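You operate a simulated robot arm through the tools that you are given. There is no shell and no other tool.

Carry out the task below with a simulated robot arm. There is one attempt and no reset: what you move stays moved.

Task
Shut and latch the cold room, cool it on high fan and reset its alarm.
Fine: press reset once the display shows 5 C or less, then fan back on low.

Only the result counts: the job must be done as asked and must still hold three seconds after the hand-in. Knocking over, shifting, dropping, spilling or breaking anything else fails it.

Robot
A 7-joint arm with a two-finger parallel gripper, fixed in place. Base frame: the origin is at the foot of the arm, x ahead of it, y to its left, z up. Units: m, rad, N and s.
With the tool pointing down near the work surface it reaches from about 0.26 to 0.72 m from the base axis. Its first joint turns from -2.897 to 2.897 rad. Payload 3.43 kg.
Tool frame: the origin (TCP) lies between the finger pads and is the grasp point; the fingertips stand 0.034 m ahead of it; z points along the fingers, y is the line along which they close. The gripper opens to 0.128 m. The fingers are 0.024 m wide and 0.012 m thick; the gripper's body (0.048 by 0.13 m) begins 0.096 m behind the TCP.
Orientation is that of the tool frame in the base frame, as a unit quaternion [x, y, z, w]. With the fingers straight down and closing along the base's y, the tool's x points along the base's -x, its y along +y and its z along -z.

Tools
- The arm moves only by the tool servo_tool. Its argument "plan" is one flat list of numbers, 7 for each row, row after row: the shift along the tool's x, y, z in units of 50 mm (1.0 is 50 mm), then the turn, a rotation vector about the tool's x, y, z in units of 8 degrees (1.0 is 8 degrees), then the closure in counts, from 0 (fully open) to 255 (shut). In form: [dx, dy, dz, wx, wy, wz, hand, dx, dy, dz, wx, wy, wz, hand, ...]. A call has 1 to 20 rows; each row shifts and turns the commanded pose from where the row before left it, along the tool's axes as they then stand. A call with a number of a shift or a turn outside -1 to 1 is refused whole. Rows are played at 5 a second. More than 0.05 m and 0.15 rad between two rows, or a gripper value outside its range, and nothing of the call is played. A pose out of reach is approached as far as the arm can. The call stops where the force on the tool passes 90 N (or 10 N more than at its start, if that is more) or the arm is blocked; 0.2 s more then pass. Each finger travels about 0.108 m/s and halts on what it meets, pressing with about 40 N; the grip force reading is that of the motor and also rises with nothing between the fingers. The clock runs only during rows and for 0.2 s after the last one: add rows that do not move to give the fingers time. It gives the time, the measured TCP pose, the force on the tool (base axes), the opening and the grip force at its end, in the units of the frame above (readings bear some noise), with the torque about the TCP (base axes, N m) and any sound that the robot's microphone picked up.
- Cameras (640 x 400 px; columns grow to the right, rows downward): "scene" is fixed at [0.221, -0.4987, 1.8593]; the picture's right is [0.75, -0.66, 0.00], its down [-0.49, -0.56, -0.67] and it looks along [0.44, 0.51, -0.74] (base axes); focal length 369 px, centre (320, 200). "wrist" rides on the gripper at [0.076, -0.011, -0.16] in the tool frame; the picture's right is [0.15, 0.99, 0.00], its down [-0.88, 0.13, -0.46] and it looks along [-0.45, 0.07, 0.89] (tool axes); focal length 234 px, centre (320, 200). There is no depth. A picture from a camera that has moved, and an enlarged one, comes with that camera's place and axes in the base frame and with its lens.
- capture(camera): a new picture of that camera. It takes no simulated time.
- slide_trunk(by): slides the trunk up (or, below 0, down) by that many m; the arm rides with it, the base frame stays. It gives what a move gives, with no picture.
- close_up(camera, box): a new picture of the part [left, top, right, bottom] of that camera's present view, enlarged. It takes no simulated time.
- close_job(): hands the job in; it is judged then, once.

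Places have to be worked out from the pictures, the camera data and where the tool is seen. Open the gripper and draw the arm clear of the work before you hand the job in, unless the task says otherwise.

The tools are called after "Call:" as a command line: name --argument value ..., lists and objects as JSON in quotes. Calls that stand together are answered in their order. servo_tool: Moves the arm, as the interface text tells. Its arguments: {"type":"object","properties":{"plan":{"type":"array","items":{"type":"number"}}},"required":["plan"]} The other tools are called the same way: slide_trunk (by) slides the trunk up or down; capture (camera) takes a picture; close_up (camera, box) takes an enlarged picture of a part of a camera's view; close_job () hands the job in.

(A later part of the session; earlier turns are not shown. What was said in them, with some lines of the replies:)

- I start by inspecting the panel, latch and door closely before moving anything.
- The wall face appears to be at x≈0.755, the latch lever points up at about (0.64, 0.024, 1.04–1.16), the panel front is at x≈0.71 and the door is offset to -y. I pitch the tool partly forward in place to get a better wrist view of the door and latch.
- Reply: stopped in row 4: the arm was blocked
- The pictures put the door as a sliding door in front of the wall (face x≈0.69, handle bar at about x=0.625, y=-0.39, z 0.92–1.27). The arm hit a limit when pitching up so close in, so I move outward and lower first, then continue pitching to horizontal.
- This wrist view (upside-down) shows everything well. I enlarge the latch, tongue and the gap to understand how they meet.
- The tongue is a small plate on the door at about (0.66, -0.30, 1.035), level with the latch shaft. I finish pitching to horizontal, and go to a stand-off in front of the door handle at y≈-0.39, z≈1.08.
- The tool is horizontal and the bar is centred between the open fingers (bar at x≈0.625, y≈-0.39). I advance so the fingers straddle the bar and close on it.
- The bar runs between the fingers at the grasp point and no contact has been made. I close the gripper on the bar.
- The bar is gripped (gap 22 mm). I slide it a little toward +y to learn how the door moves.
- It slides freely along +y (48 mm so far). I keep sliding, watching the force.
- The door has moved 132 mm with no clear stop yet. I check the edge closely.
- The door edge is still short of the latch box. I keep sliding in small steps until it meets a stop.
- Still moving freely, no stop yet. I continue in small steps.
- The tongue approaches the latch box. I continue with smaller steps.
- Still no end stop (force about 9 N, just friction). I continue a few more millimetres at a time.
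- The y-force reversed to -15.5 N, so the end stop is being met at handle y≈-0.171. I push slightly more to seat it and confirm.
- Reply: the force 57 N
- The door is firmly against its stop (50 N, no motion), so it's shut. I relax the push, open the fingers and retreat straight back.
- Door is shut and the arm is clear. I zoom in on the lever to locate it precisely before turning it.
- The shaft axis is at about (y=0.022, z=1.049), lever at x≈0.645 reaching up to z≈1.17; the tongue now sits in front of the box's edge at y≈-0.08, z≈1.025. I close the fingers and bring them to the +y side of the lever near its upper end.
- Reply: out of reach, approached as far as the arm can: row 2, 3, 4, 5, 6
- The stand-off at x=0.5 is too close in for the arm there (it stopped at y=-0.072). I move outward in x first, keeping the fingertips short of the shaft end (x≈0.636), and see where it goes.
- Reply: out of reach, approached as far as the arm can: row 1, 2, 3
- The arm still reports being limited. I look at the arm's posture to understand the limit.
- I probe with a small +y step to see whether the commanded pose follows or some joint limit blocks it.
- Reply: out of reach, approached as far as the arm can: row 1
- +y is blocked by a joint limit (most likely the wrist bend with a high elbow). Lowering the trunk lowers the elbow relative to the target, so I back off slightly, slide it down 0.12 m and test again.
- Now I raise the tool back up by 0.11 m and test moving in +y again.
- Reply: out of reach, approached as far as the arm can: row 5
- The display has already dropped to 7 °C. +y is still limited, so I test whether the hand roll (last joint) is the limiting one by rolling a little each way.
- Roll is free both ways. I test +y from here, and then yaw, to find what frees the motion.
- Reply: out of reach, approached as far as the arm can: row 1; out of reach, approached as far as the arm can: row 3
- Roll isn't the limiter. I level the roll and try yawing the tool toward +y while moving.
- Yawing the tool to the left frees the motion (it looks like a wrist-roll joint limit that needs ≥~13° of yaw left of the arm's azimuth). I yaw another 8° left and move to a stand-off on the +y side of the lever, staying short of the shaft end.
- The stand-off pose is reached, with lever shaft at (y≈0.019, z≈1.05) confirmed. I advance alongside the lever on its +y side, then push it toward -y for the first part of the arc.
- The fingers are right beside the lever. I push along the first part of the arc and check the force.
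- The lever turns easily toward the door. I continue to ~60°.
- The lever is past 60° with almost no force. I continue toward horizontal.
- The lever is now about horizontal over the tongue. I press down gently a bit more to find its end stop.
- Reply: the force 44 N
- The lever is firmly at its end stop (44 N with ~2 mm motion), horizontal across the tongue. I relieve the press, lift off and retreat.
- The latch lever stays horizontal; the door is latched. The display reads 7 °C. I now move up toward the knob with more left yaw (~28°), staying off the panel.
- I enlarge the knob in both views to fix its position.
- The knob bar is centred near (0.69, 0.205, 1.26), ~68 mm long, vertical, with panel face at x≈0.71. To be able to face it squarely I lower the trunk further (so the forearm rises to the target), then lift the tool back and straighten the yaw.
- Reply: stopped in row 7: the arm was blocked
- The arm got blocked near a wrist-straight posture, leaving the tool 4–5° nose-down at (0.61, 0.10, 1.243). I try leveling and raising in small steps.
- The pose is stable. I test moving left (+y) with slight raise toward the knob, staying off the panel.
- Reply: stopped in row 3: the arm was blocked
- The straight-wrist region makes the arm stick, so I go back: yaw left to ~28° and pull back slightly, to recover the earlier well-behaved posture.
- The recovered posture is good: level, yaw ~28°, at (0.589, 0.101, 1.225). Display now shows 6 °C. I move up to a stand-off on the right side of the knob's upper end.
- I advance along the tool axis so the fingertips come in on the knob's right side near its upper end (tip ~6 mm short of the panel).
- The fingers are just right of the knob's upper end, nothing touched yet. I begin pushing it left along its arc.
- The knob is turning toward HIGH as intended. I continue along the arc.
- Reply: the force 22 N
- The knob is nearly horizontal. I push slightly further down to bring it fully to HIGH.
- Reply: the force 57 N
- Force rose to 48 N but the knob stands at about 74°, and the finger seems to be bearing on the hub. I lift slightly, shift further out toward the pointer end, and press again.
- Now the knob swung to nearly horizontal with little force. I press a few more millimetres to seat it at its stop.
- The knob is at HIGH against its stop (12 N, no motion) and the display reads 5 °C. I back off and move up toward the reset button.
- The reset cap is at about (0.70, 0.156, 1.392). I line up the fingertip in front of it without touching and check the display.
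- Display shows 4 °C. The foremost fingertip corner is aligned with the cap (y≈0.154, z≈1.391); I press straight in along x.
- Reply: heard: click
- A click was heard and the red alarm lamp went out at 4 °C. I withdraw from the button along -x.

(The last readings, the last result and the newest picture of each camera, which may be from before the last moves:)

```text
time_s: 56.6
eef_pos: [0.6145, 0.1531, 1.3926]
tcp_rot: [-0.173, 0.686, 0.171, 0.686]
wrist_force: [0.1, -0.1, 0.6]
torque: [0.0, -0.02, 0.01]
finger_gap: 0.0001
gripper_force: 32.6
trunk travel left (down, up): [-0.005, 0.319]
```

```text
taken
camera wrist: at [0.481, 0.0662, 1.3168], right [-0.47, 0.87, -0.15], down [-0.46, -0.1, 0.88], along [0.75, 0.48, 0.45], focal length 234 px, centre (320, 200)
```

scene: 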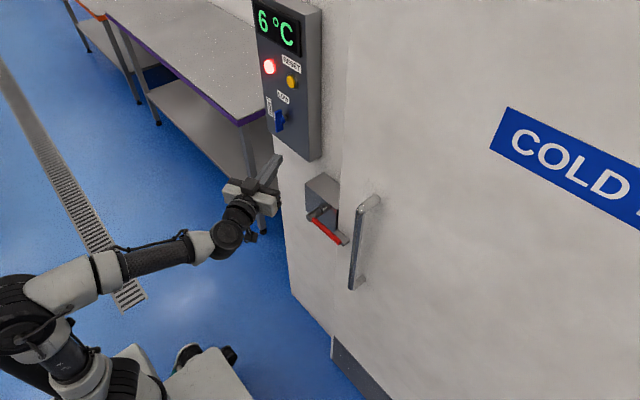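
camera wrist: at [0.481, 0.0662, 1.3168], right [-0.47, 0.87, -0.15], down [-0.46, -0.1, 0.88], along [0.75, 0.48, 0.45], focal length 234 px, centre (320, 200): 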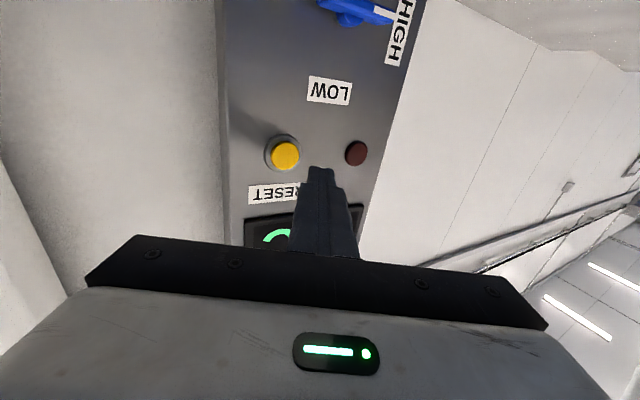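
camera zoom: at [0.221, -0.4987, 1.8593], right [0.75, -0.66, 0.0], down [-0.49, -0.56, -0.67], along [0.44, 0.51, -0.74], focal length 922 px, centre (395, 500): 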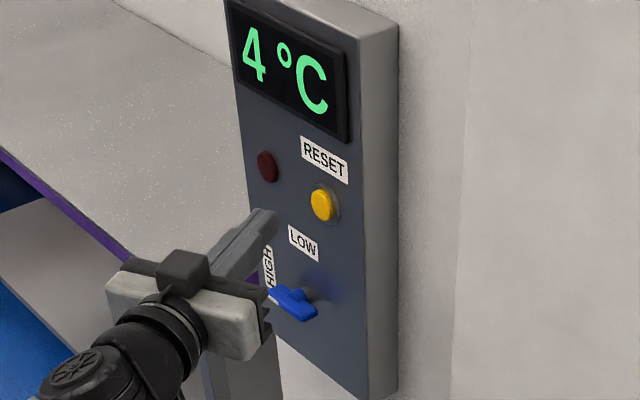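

The button sprang back, the lamp is off, and the display holds 4 °C. Now the fan goes back to LOW: I come in above the knob's right-hand (tail) end, to push it down and then left, turning the pointer up.

Call:
servo_tool --plan '[0.926, -0.26, -0.139, 0, 0, 0, 255, 0.926, -0.26, -0.139, 0, 0, 0, 255, 0, 0, 0.607, 0, 0, 0, 255, 0, 0, 0.607, 0, 0, 0, 255, 0, 0, 0, 0, 0, 0, 255]'

Call:
capture --camera "wrist"

Call:
close_up --camera "scene" --box '[240, 60, 340, 160]'

```text
time_s: 57.8
eef_pos: [0.6701, 0.1512, 1.3]
tcp_rot: [-0.174, 0.685, 0.172, 0.686]
wrist_force: [0.1, 0.4, -0.4]
torque: [0.0, 0.0, 0.0]
finger_gap: 0.0
gripper_force: 33.1
trunk travel left (down, up): [-0.005, 0.319]
```

```text
taken
camera wrist: at [0.5349, 0.0661, 1.2244], right [-0.47, 0.87, -0.15], down [-0.46, -0.1, 0.88], along [0.75, 0.48, 0.45], focal length 234 px, centre (320, 200)
```

wrist: 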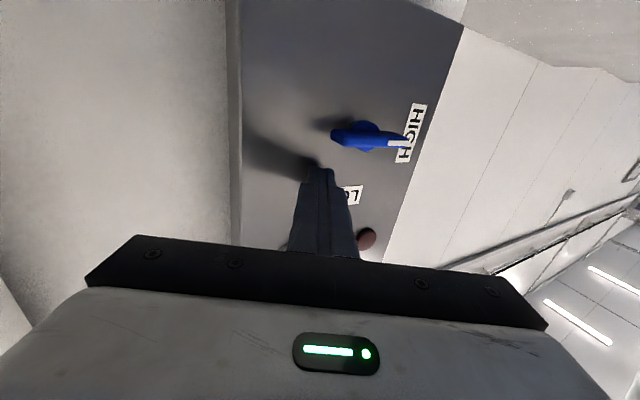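

```text
4.00 times, centred on (290, 110) of scene
camera zoom: at [0.221, -0.4987, 1.8593], right [0.75, -0.66, 0.0], down [-0.49, -0.56, -0.67], along [0.44, 0.51, -0.74], focal length 1475 px, centre (440, 560)
```

zoom: 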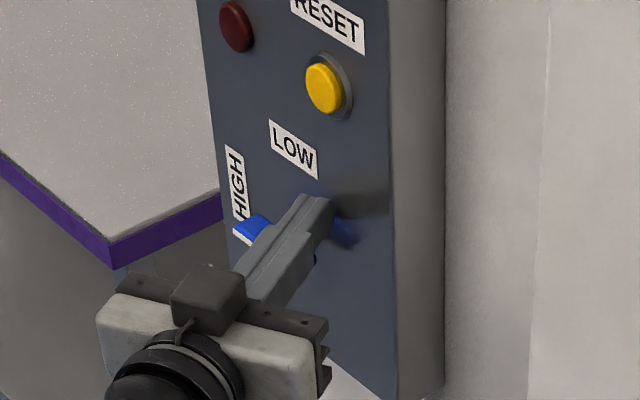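

The fingers are above the tail end, not touching. I shift slightly left for a better bite and push the tail down.

Call:
servo_tool --plan '[0.1, 0.115, 0.039, 0, 0, 0, 255, 0.35, 0, 0, 0, 0, 0, 255, 0.182, -0.06, -0.032, 0, 0, 0, 255, 0.218, -0.009, -0.005, 0, 0, 0, 255, 0, 0, 0, 0, 0, 0, 255]'

Call:
capture --camera "wrist"

Call:
close_up --camera "scene" --box '[240, 60, 340, 160]'

```text
time_s: 59.0
eef_pos: [0.6661, 0.1524, 1.257]
tcp_rot: [-0.175, 0.685, 0.171, 0.686]
wrist_force: [-0.7, -0.8, 3.2]
torque: [0.07, -0.08, 0.0]
finger_gap: 0.0001
gripper_force: 33.3
trunk travel left (down, up): [-0.005, 0.319]
```

```text
taken
camera wrist: at [0.5319, 0.0666, 1.1819], right [-0.47, 0.87, -0.15], down [-0.46, -0.1, 0.88], along [0.75, 0.48, 0.45], focal length 234 px, centre (320, 200)
```

wrist: 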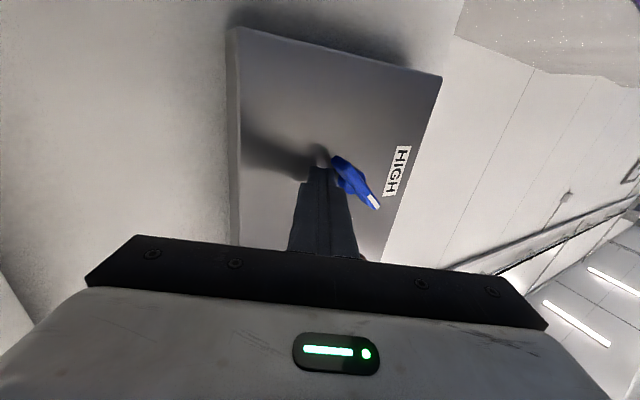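

```text
4.00 times, centred on (290, 110) of scene
camera zoom: at [0.221, -0.4987, 1.8593], right [0.75, -0.66, 0.0], down [-0.49, -0.56, -0.67], along [0.44, 0.51, -0.74], focal length 1475 px, centre (440, 560)
```

zoom: 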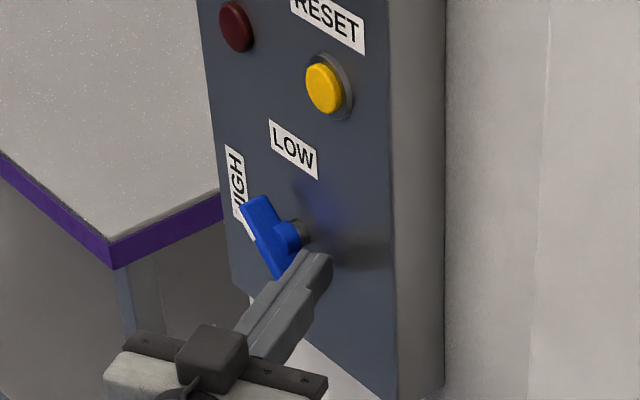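

The pointer is swinging up; about 45° so far. I continue down past the tail end and then push left.

Call:
servo_tool --plan '[0.17, 0.045, 0.04, 0, 0, 0, 255, 0.134, 0.048, 0.025, 0, 0, 0, 255, 0.216, -0.021, -0.011, 0, 0, 0, 255, 0, 0.13, 0.07, 0, 0, 0, 255, 0, 0, 0, 0, 0, 0, 255]'

Call:
capture --camera "wrist"

Call:
close_up --camera "scene" --box '[240, 60, 340, 160]'

```text
time_s: 60.2
eef_pos: [0.6698, 0.1614, 1.2301]
tcp_rot: [-0.172, 0.687, 0.17, 0.685]
wrist_force: [0.7, -5.2, -4.4]
torque: [-0.14, 0.1, -0.15]
finger_gap: 0.0
gripper_force: 32.9
trunk travel left (down, up): [-0.005, 0.319]
```

```text
taken
camera wrist: at [0.5347, 0.0767, 1.1546], right [-0.47, 0.87, -0.15], down [-0.46, -0.1, 0.88], along [0.75, 0.48, 0.45], focal length 234 px, centre (320, 200)
```

wrist: 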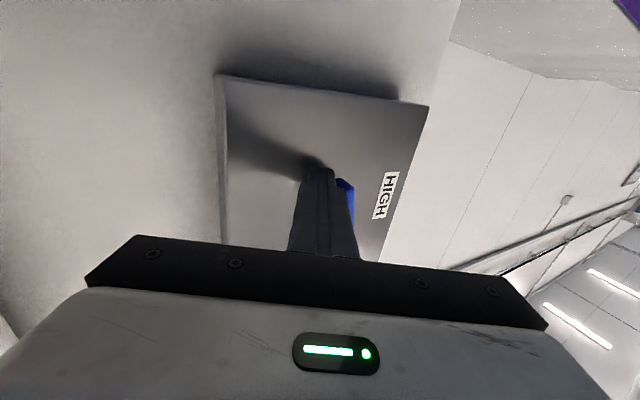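

```text
4.00 times, centred on (290, 110) of scene
camera zoom: at [0.221, -0.4987, 1.8593], right [0.75, -0.66, 0.0], down [-0.49, -0.56, -0.67], along [0.44, 0.51, -0.74], focal length 1475 px, centre (440, 560)
```

zoom: 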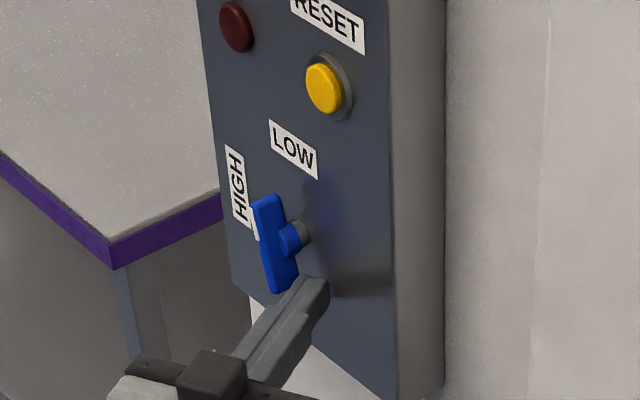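

Close to vertical now. I push the tail a bit further left to reach the LOW stop.

Call:
servo_tool --plan '[0, 0.1, 0.053, 0, 0, 0, 255, 0, 0, 0, 0, 0, 0, 255]'

Call:
servo_tool --plan '[0, 0.07, 0.03, 0, 0, 0, 255, 0, 0, 0, 0, 0, 0, 255]'

Call:
close_up --camera "scene" --box '[240, 60, 340, 160]'

```text
time_s: 60.8
eef_pos: [0.672, 0.1685, 1.2307]
tcp_rot: [-0.173, 0.686, 0.172, 0.685]
wrist_force: [5.0, -4.9, -6.4]
torque: [-0.17, 0.14, -0.23]
finger_gap: 0.0
gripper_force: 32.9
trunk travel left (down, up): [-0.005, 0.319]
```

```text
time_s: 61.4
eef_pos: [0.6681, 0.1693, 1.2319]
tcp_rot: [-0.173, 0.686, 0.171, 0.686]
wrist_force: [-0.6, -11.1, -4.1]
torque: [-0.07, 0.15, -0.24]
finger_gap: 0.0
gripper_force: 33.0
trunk travel left (down, up): [-0.005, 0.319]
```

```text
4.00 times, centred on (290, 110) of scene
camera zoom: at [0.221, -0.4987, 1.8593], right [0.75, -0.66, 0.0], down [-0.49, -0.56, -0.67], along [0.44, 0.51, -0.74], focal length 1475 px, centre (440, 560)
```

zoom: 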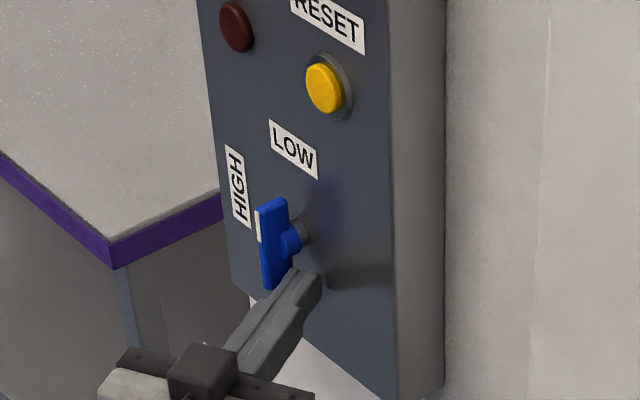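

The knob now looks vertical with 11 N resisting. One more small push to confirm it's at the stop.

Call:
servo_tool --plan '[0, 0.08, 0.03, 0, 0, 0, 255, 0, 0, 0, 0, 0, 0, 255]'

Call:
close_up --camera "scene" --box '[240, 60, 340, 160]'

```text
time_s: 62.0
eef_pos: [0.6685, 0.1709, 1.2316]
tcp_rot: [-0.169, 0.686, 0.169, 0.687]
wrist_force: [-1.5, -26.1, -3.6]
torque: [0.1, 0.08, -0.61]
finger_gap: 0.0003
gripper_force: 33.3
trunk travel left (down, up): [-0.005, 0.319]
```

```text
4.00 times, centred on (290, 110) of scene
camera zoom: at [0.221, -0.4987, 1.8593], right [0.75, -0.66, 0.0], down [-0.49, -0.56, -0.67], along [0.44, 0.51, -0.74], focal length 1475 px, centre (440, 560)
```

zoom: 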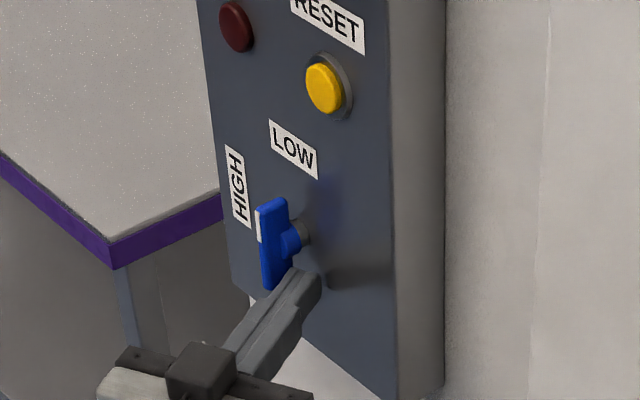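

The knob is at its LOW stop (26 N, no motion). I relax, move off to the right and back away from the panel.

Call:
servo_tool --plan '[0, -0.35, -0.19, 0, 0, 0, 255, 0, -0.1, -0.8, 0, 0, 0, 255, 0, 0, -0.9, 0, 0, 0, 255, 0, 0, 0, 0, 0, 0, 255]'

Call:
capture --camera "wrist"

Call:
capture --camera "scene"

Call:
close_up --camera "scene" --box '[240, 0, 400, 260]'

```text
time_s: 63.0
eef_pos: [0.5938, 0.114, 1.2294]
tcp_rot: [-0.174, 0.685, 0.173, 0.686]
wrist_force: [-0.1, 0.5, -0.2]
torque: [0.03, 0.01, -0.04]
finger_gap: 0.0001
gripper_force: 33.1
trunk travel left (down, up): [-0.005, 0.319]
```

```text
taken
camera wrist: at [0.4603, 0.0284, 1.1546], right [-0.47, 0.87, -0.15], down [-0.46, -0.1, 0.88], along [0.75, 0.48, 0.45], focal length 234 px, centre (320, 200)
```

wrist: 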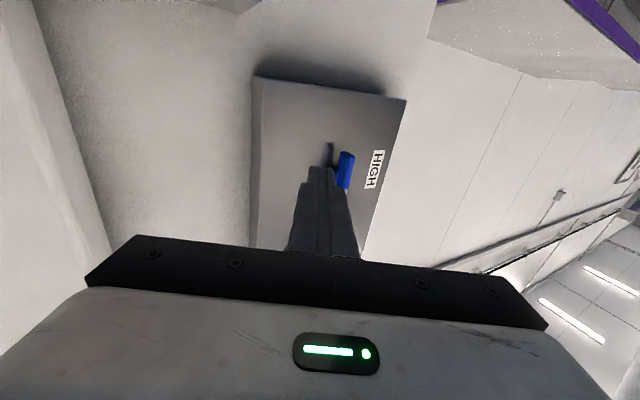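

```text
taken
```

scene: 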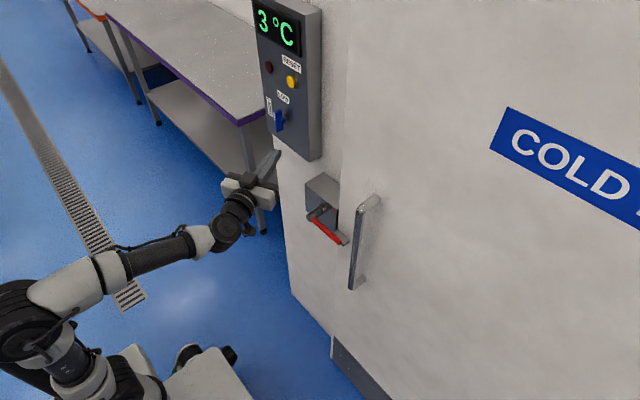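

```text
1.54 times, centred on (320, 130) of scene
camera zoom: at [0.221, -0.4987, 1.8593], right [0.75, -0.66, 0.0], down [-0.49, -0.56, -0.67], along [0.44, 0.51, -0.74], focal length 567 px, centre (320, 308)
```

zoom: 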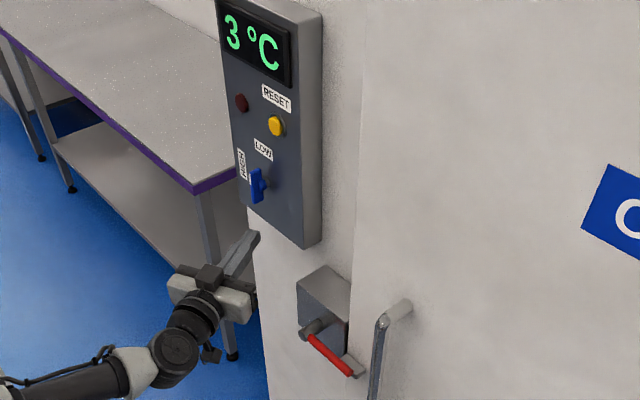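

Display 3 °C, lamp off, knob on LOW. I check the latch and door closely against the earlier view.

Call:
close_up --camera "scene" --box '[290, 160, 386, 256]'

Call:
close_up --camera "scene" --box '[250, 70, 310, 140]'

```text
4.17 times, centred on (338, 208) of scene
camera zoom: at [0.221, -0.4987, 1.8593], right [0.75, -0.66, 0.0], down [-0.49, -0.56, -0.67], along [0.44, 0.51, -0.74], focal length 1536 px, centre (245, 167)
```

zoom: 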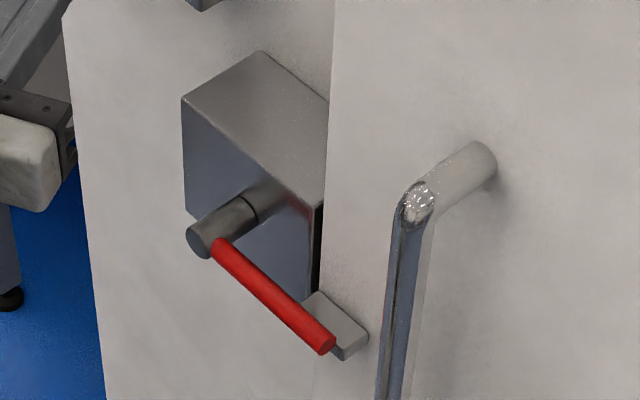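

```text
5.71 times, centred on (280, 105) of scene
camera zoom: at [0.221, -0.4987, 1.8593], right [0.75, -0.66, 0.0], down [-0.49, -0.56, -0.67], along [0.44, 0.51, -0.74], focal length 2107 px, centre (549, 743)
```

zoom: 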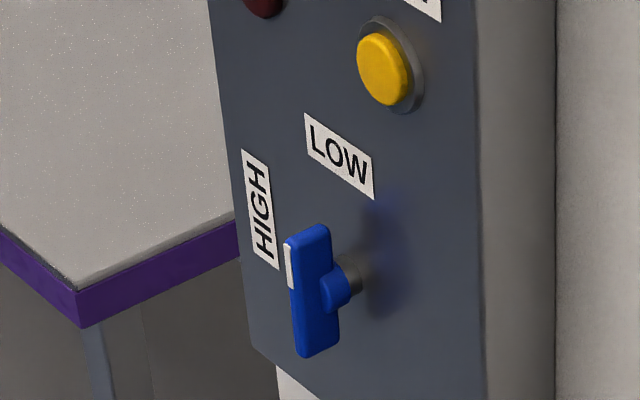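

The lever is exactly horizontal over the tongue, the door has not moved, and the knob matches its original LOW position. I open the gripper and draw the arm back.

Call:
servo_tool --plan '[0, 0, -0.8, 0, 0, 0, 255, 0, 0, -0.8, 0, 0, 0, 0, 0, 0, 0, 0, 0, 0, 0, 0, 0, 0, 0, 0, 0, 0, 0, 0, 0, 0, 0, 0, 0, 0, 0, 0, 0, 0, 0, 0]'

Call:
capture --camera "scene"

```text
time_s: 64.6
eef_pos: [0.5522, 0.0725, 1.1774]
tcp_rot: [-0.161, 0.72, 0.181, 0.651]
wrist_force: [-0.2, 0.1, -0.3]
torque: [0.0, 0.01, 0.0]
finger_gap: 0.128
gripper_force: 0.0
trunk travel left (down, up): [-0.005, 0.319]
stopped in row 6: the arm was blocked; the commanded pose is now the measured one
```

```text
taken
```

scene: 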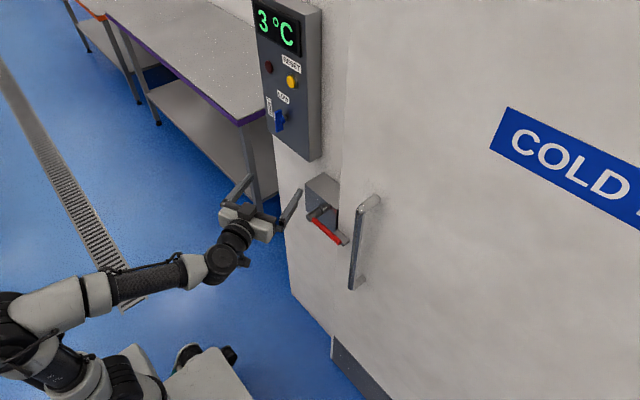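

The gripper is open and free. I raise the trunk so the arm can withdraw further from the wall.

Call:
slide_trunk --by 0.1

Call:
servo_tool --plan '[0, 0, -0.5, 0, 0, 0, 0, 0, 0, -0.5, 0, 0, 0, 0, 0, 0, -0.5, 0, 0, 0, 0, 0, 0, 0, 0, 0, 0, 0]'

Call:
capture --camera "scene"

```text
time_s: 66.0
eef_pos: [0.5519, 0.0738, 1.2778]
tcp_rot: [-0.161, 0.72, 0.181, 0.65]
wrist_force: [-0.3, -0.6, -0.1]
torque: [0.0, 0.02, -0.02]
finger_gap: 0.1279
gripper_force: 0.1
trunk travel left (down, up): [-0.105, 0.219]
```

```text
time_s: 66.8
eef_pos: [0.5239, 0.0363, 1.2071]
tcp_rot: [-0.14, 0.769, 0.201, 0.591]
wrist_force: [0.4, 0.2, 0.0]
torque: [-0.03, 0.02, -0.04]
finger_gap: 0.1282
gripper_force: 0.1
trunk travel left (down, up): [-0.105, 0.219]
stopped in row 4: the arm was blocked; the commanded pose is now the measured one
```

```text
taken
```

scene: 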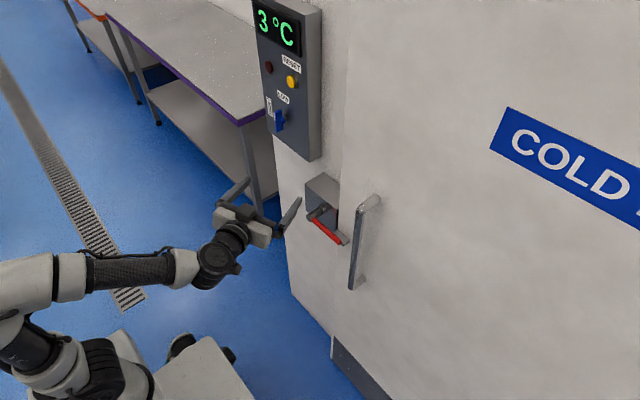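

The arm is clear but only by several centimetres; I tilt the tool down while backing off to gain more clearance.

Call:
servo_tool --plan '[0, 0, -0.4, 0, 1, 0, 0, 0, 0, -0.4, 0, 1, 0, 0, 0, 0, -0.4, 0, 1, 0, 0, 0.3, 0, -0.4, 0, 1, 0, 0, 0.3, 0, -0.4, 0, 0, 0, 0, 0, 0, 0, 0, 0, 0, 0]'

Call:
capture --camera "scene"

```text
time_s: 68.4
eef_pos: [0.4485, -0.0211, 1.1859]
tcp_rot: [-0.174, 0.919, 0.171, 0.311]
wrist_force: [0.9, -0.4, -0.5]
torque: [0.03, -0.03, -0.03]
finger_gap: 0.1282
gripper_force: 0.0
trunk travel left (down, up): [-0.105, 0.219]
stopped in row 6: the arm was blocked; the commanded pose is now the measured one
```

```text
taken
```

scene: 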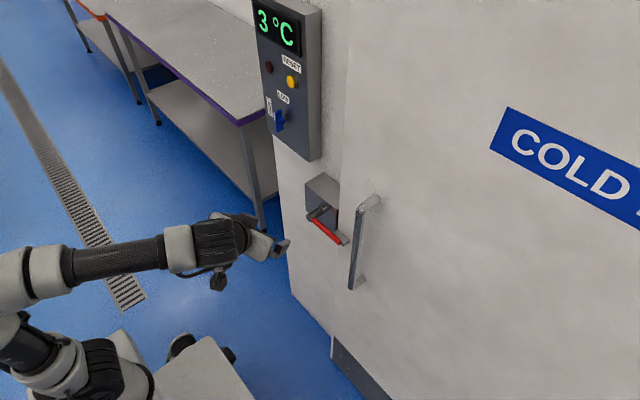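

The arm is well clear with the gripper open. The door is shut, the latch lever is horizontal, the fan is on LOW, the alarm lamp is off and the display reads 3 °C, so I hand the job in.

Call:
close_job

```text
The job is handed in.
```

The cold room is shut and latched. It was cooled on high fan, its alarm is reset, and the fan is back on low. I handed the job in but got no verdict back.

- **Door:** I slid it closed until it met its end stop, and it has not moved since.
- **Latch:** The red lever is turned fully horizontal across the door's tongue, against its stop. I did not tug the door to test the latch.
- **Cooling and reset:** I turned the fan knob to HIGH while the display was falling. I pressed reset at 4 °C; it clicked and the red alarm lamp went out.
- **Fan:** The knob is back at its LOW stop. The display read 3 °C at hand-in.

The gripper is open and the arm is drawn back from the wall. I saw nothing else knocked or shifted.
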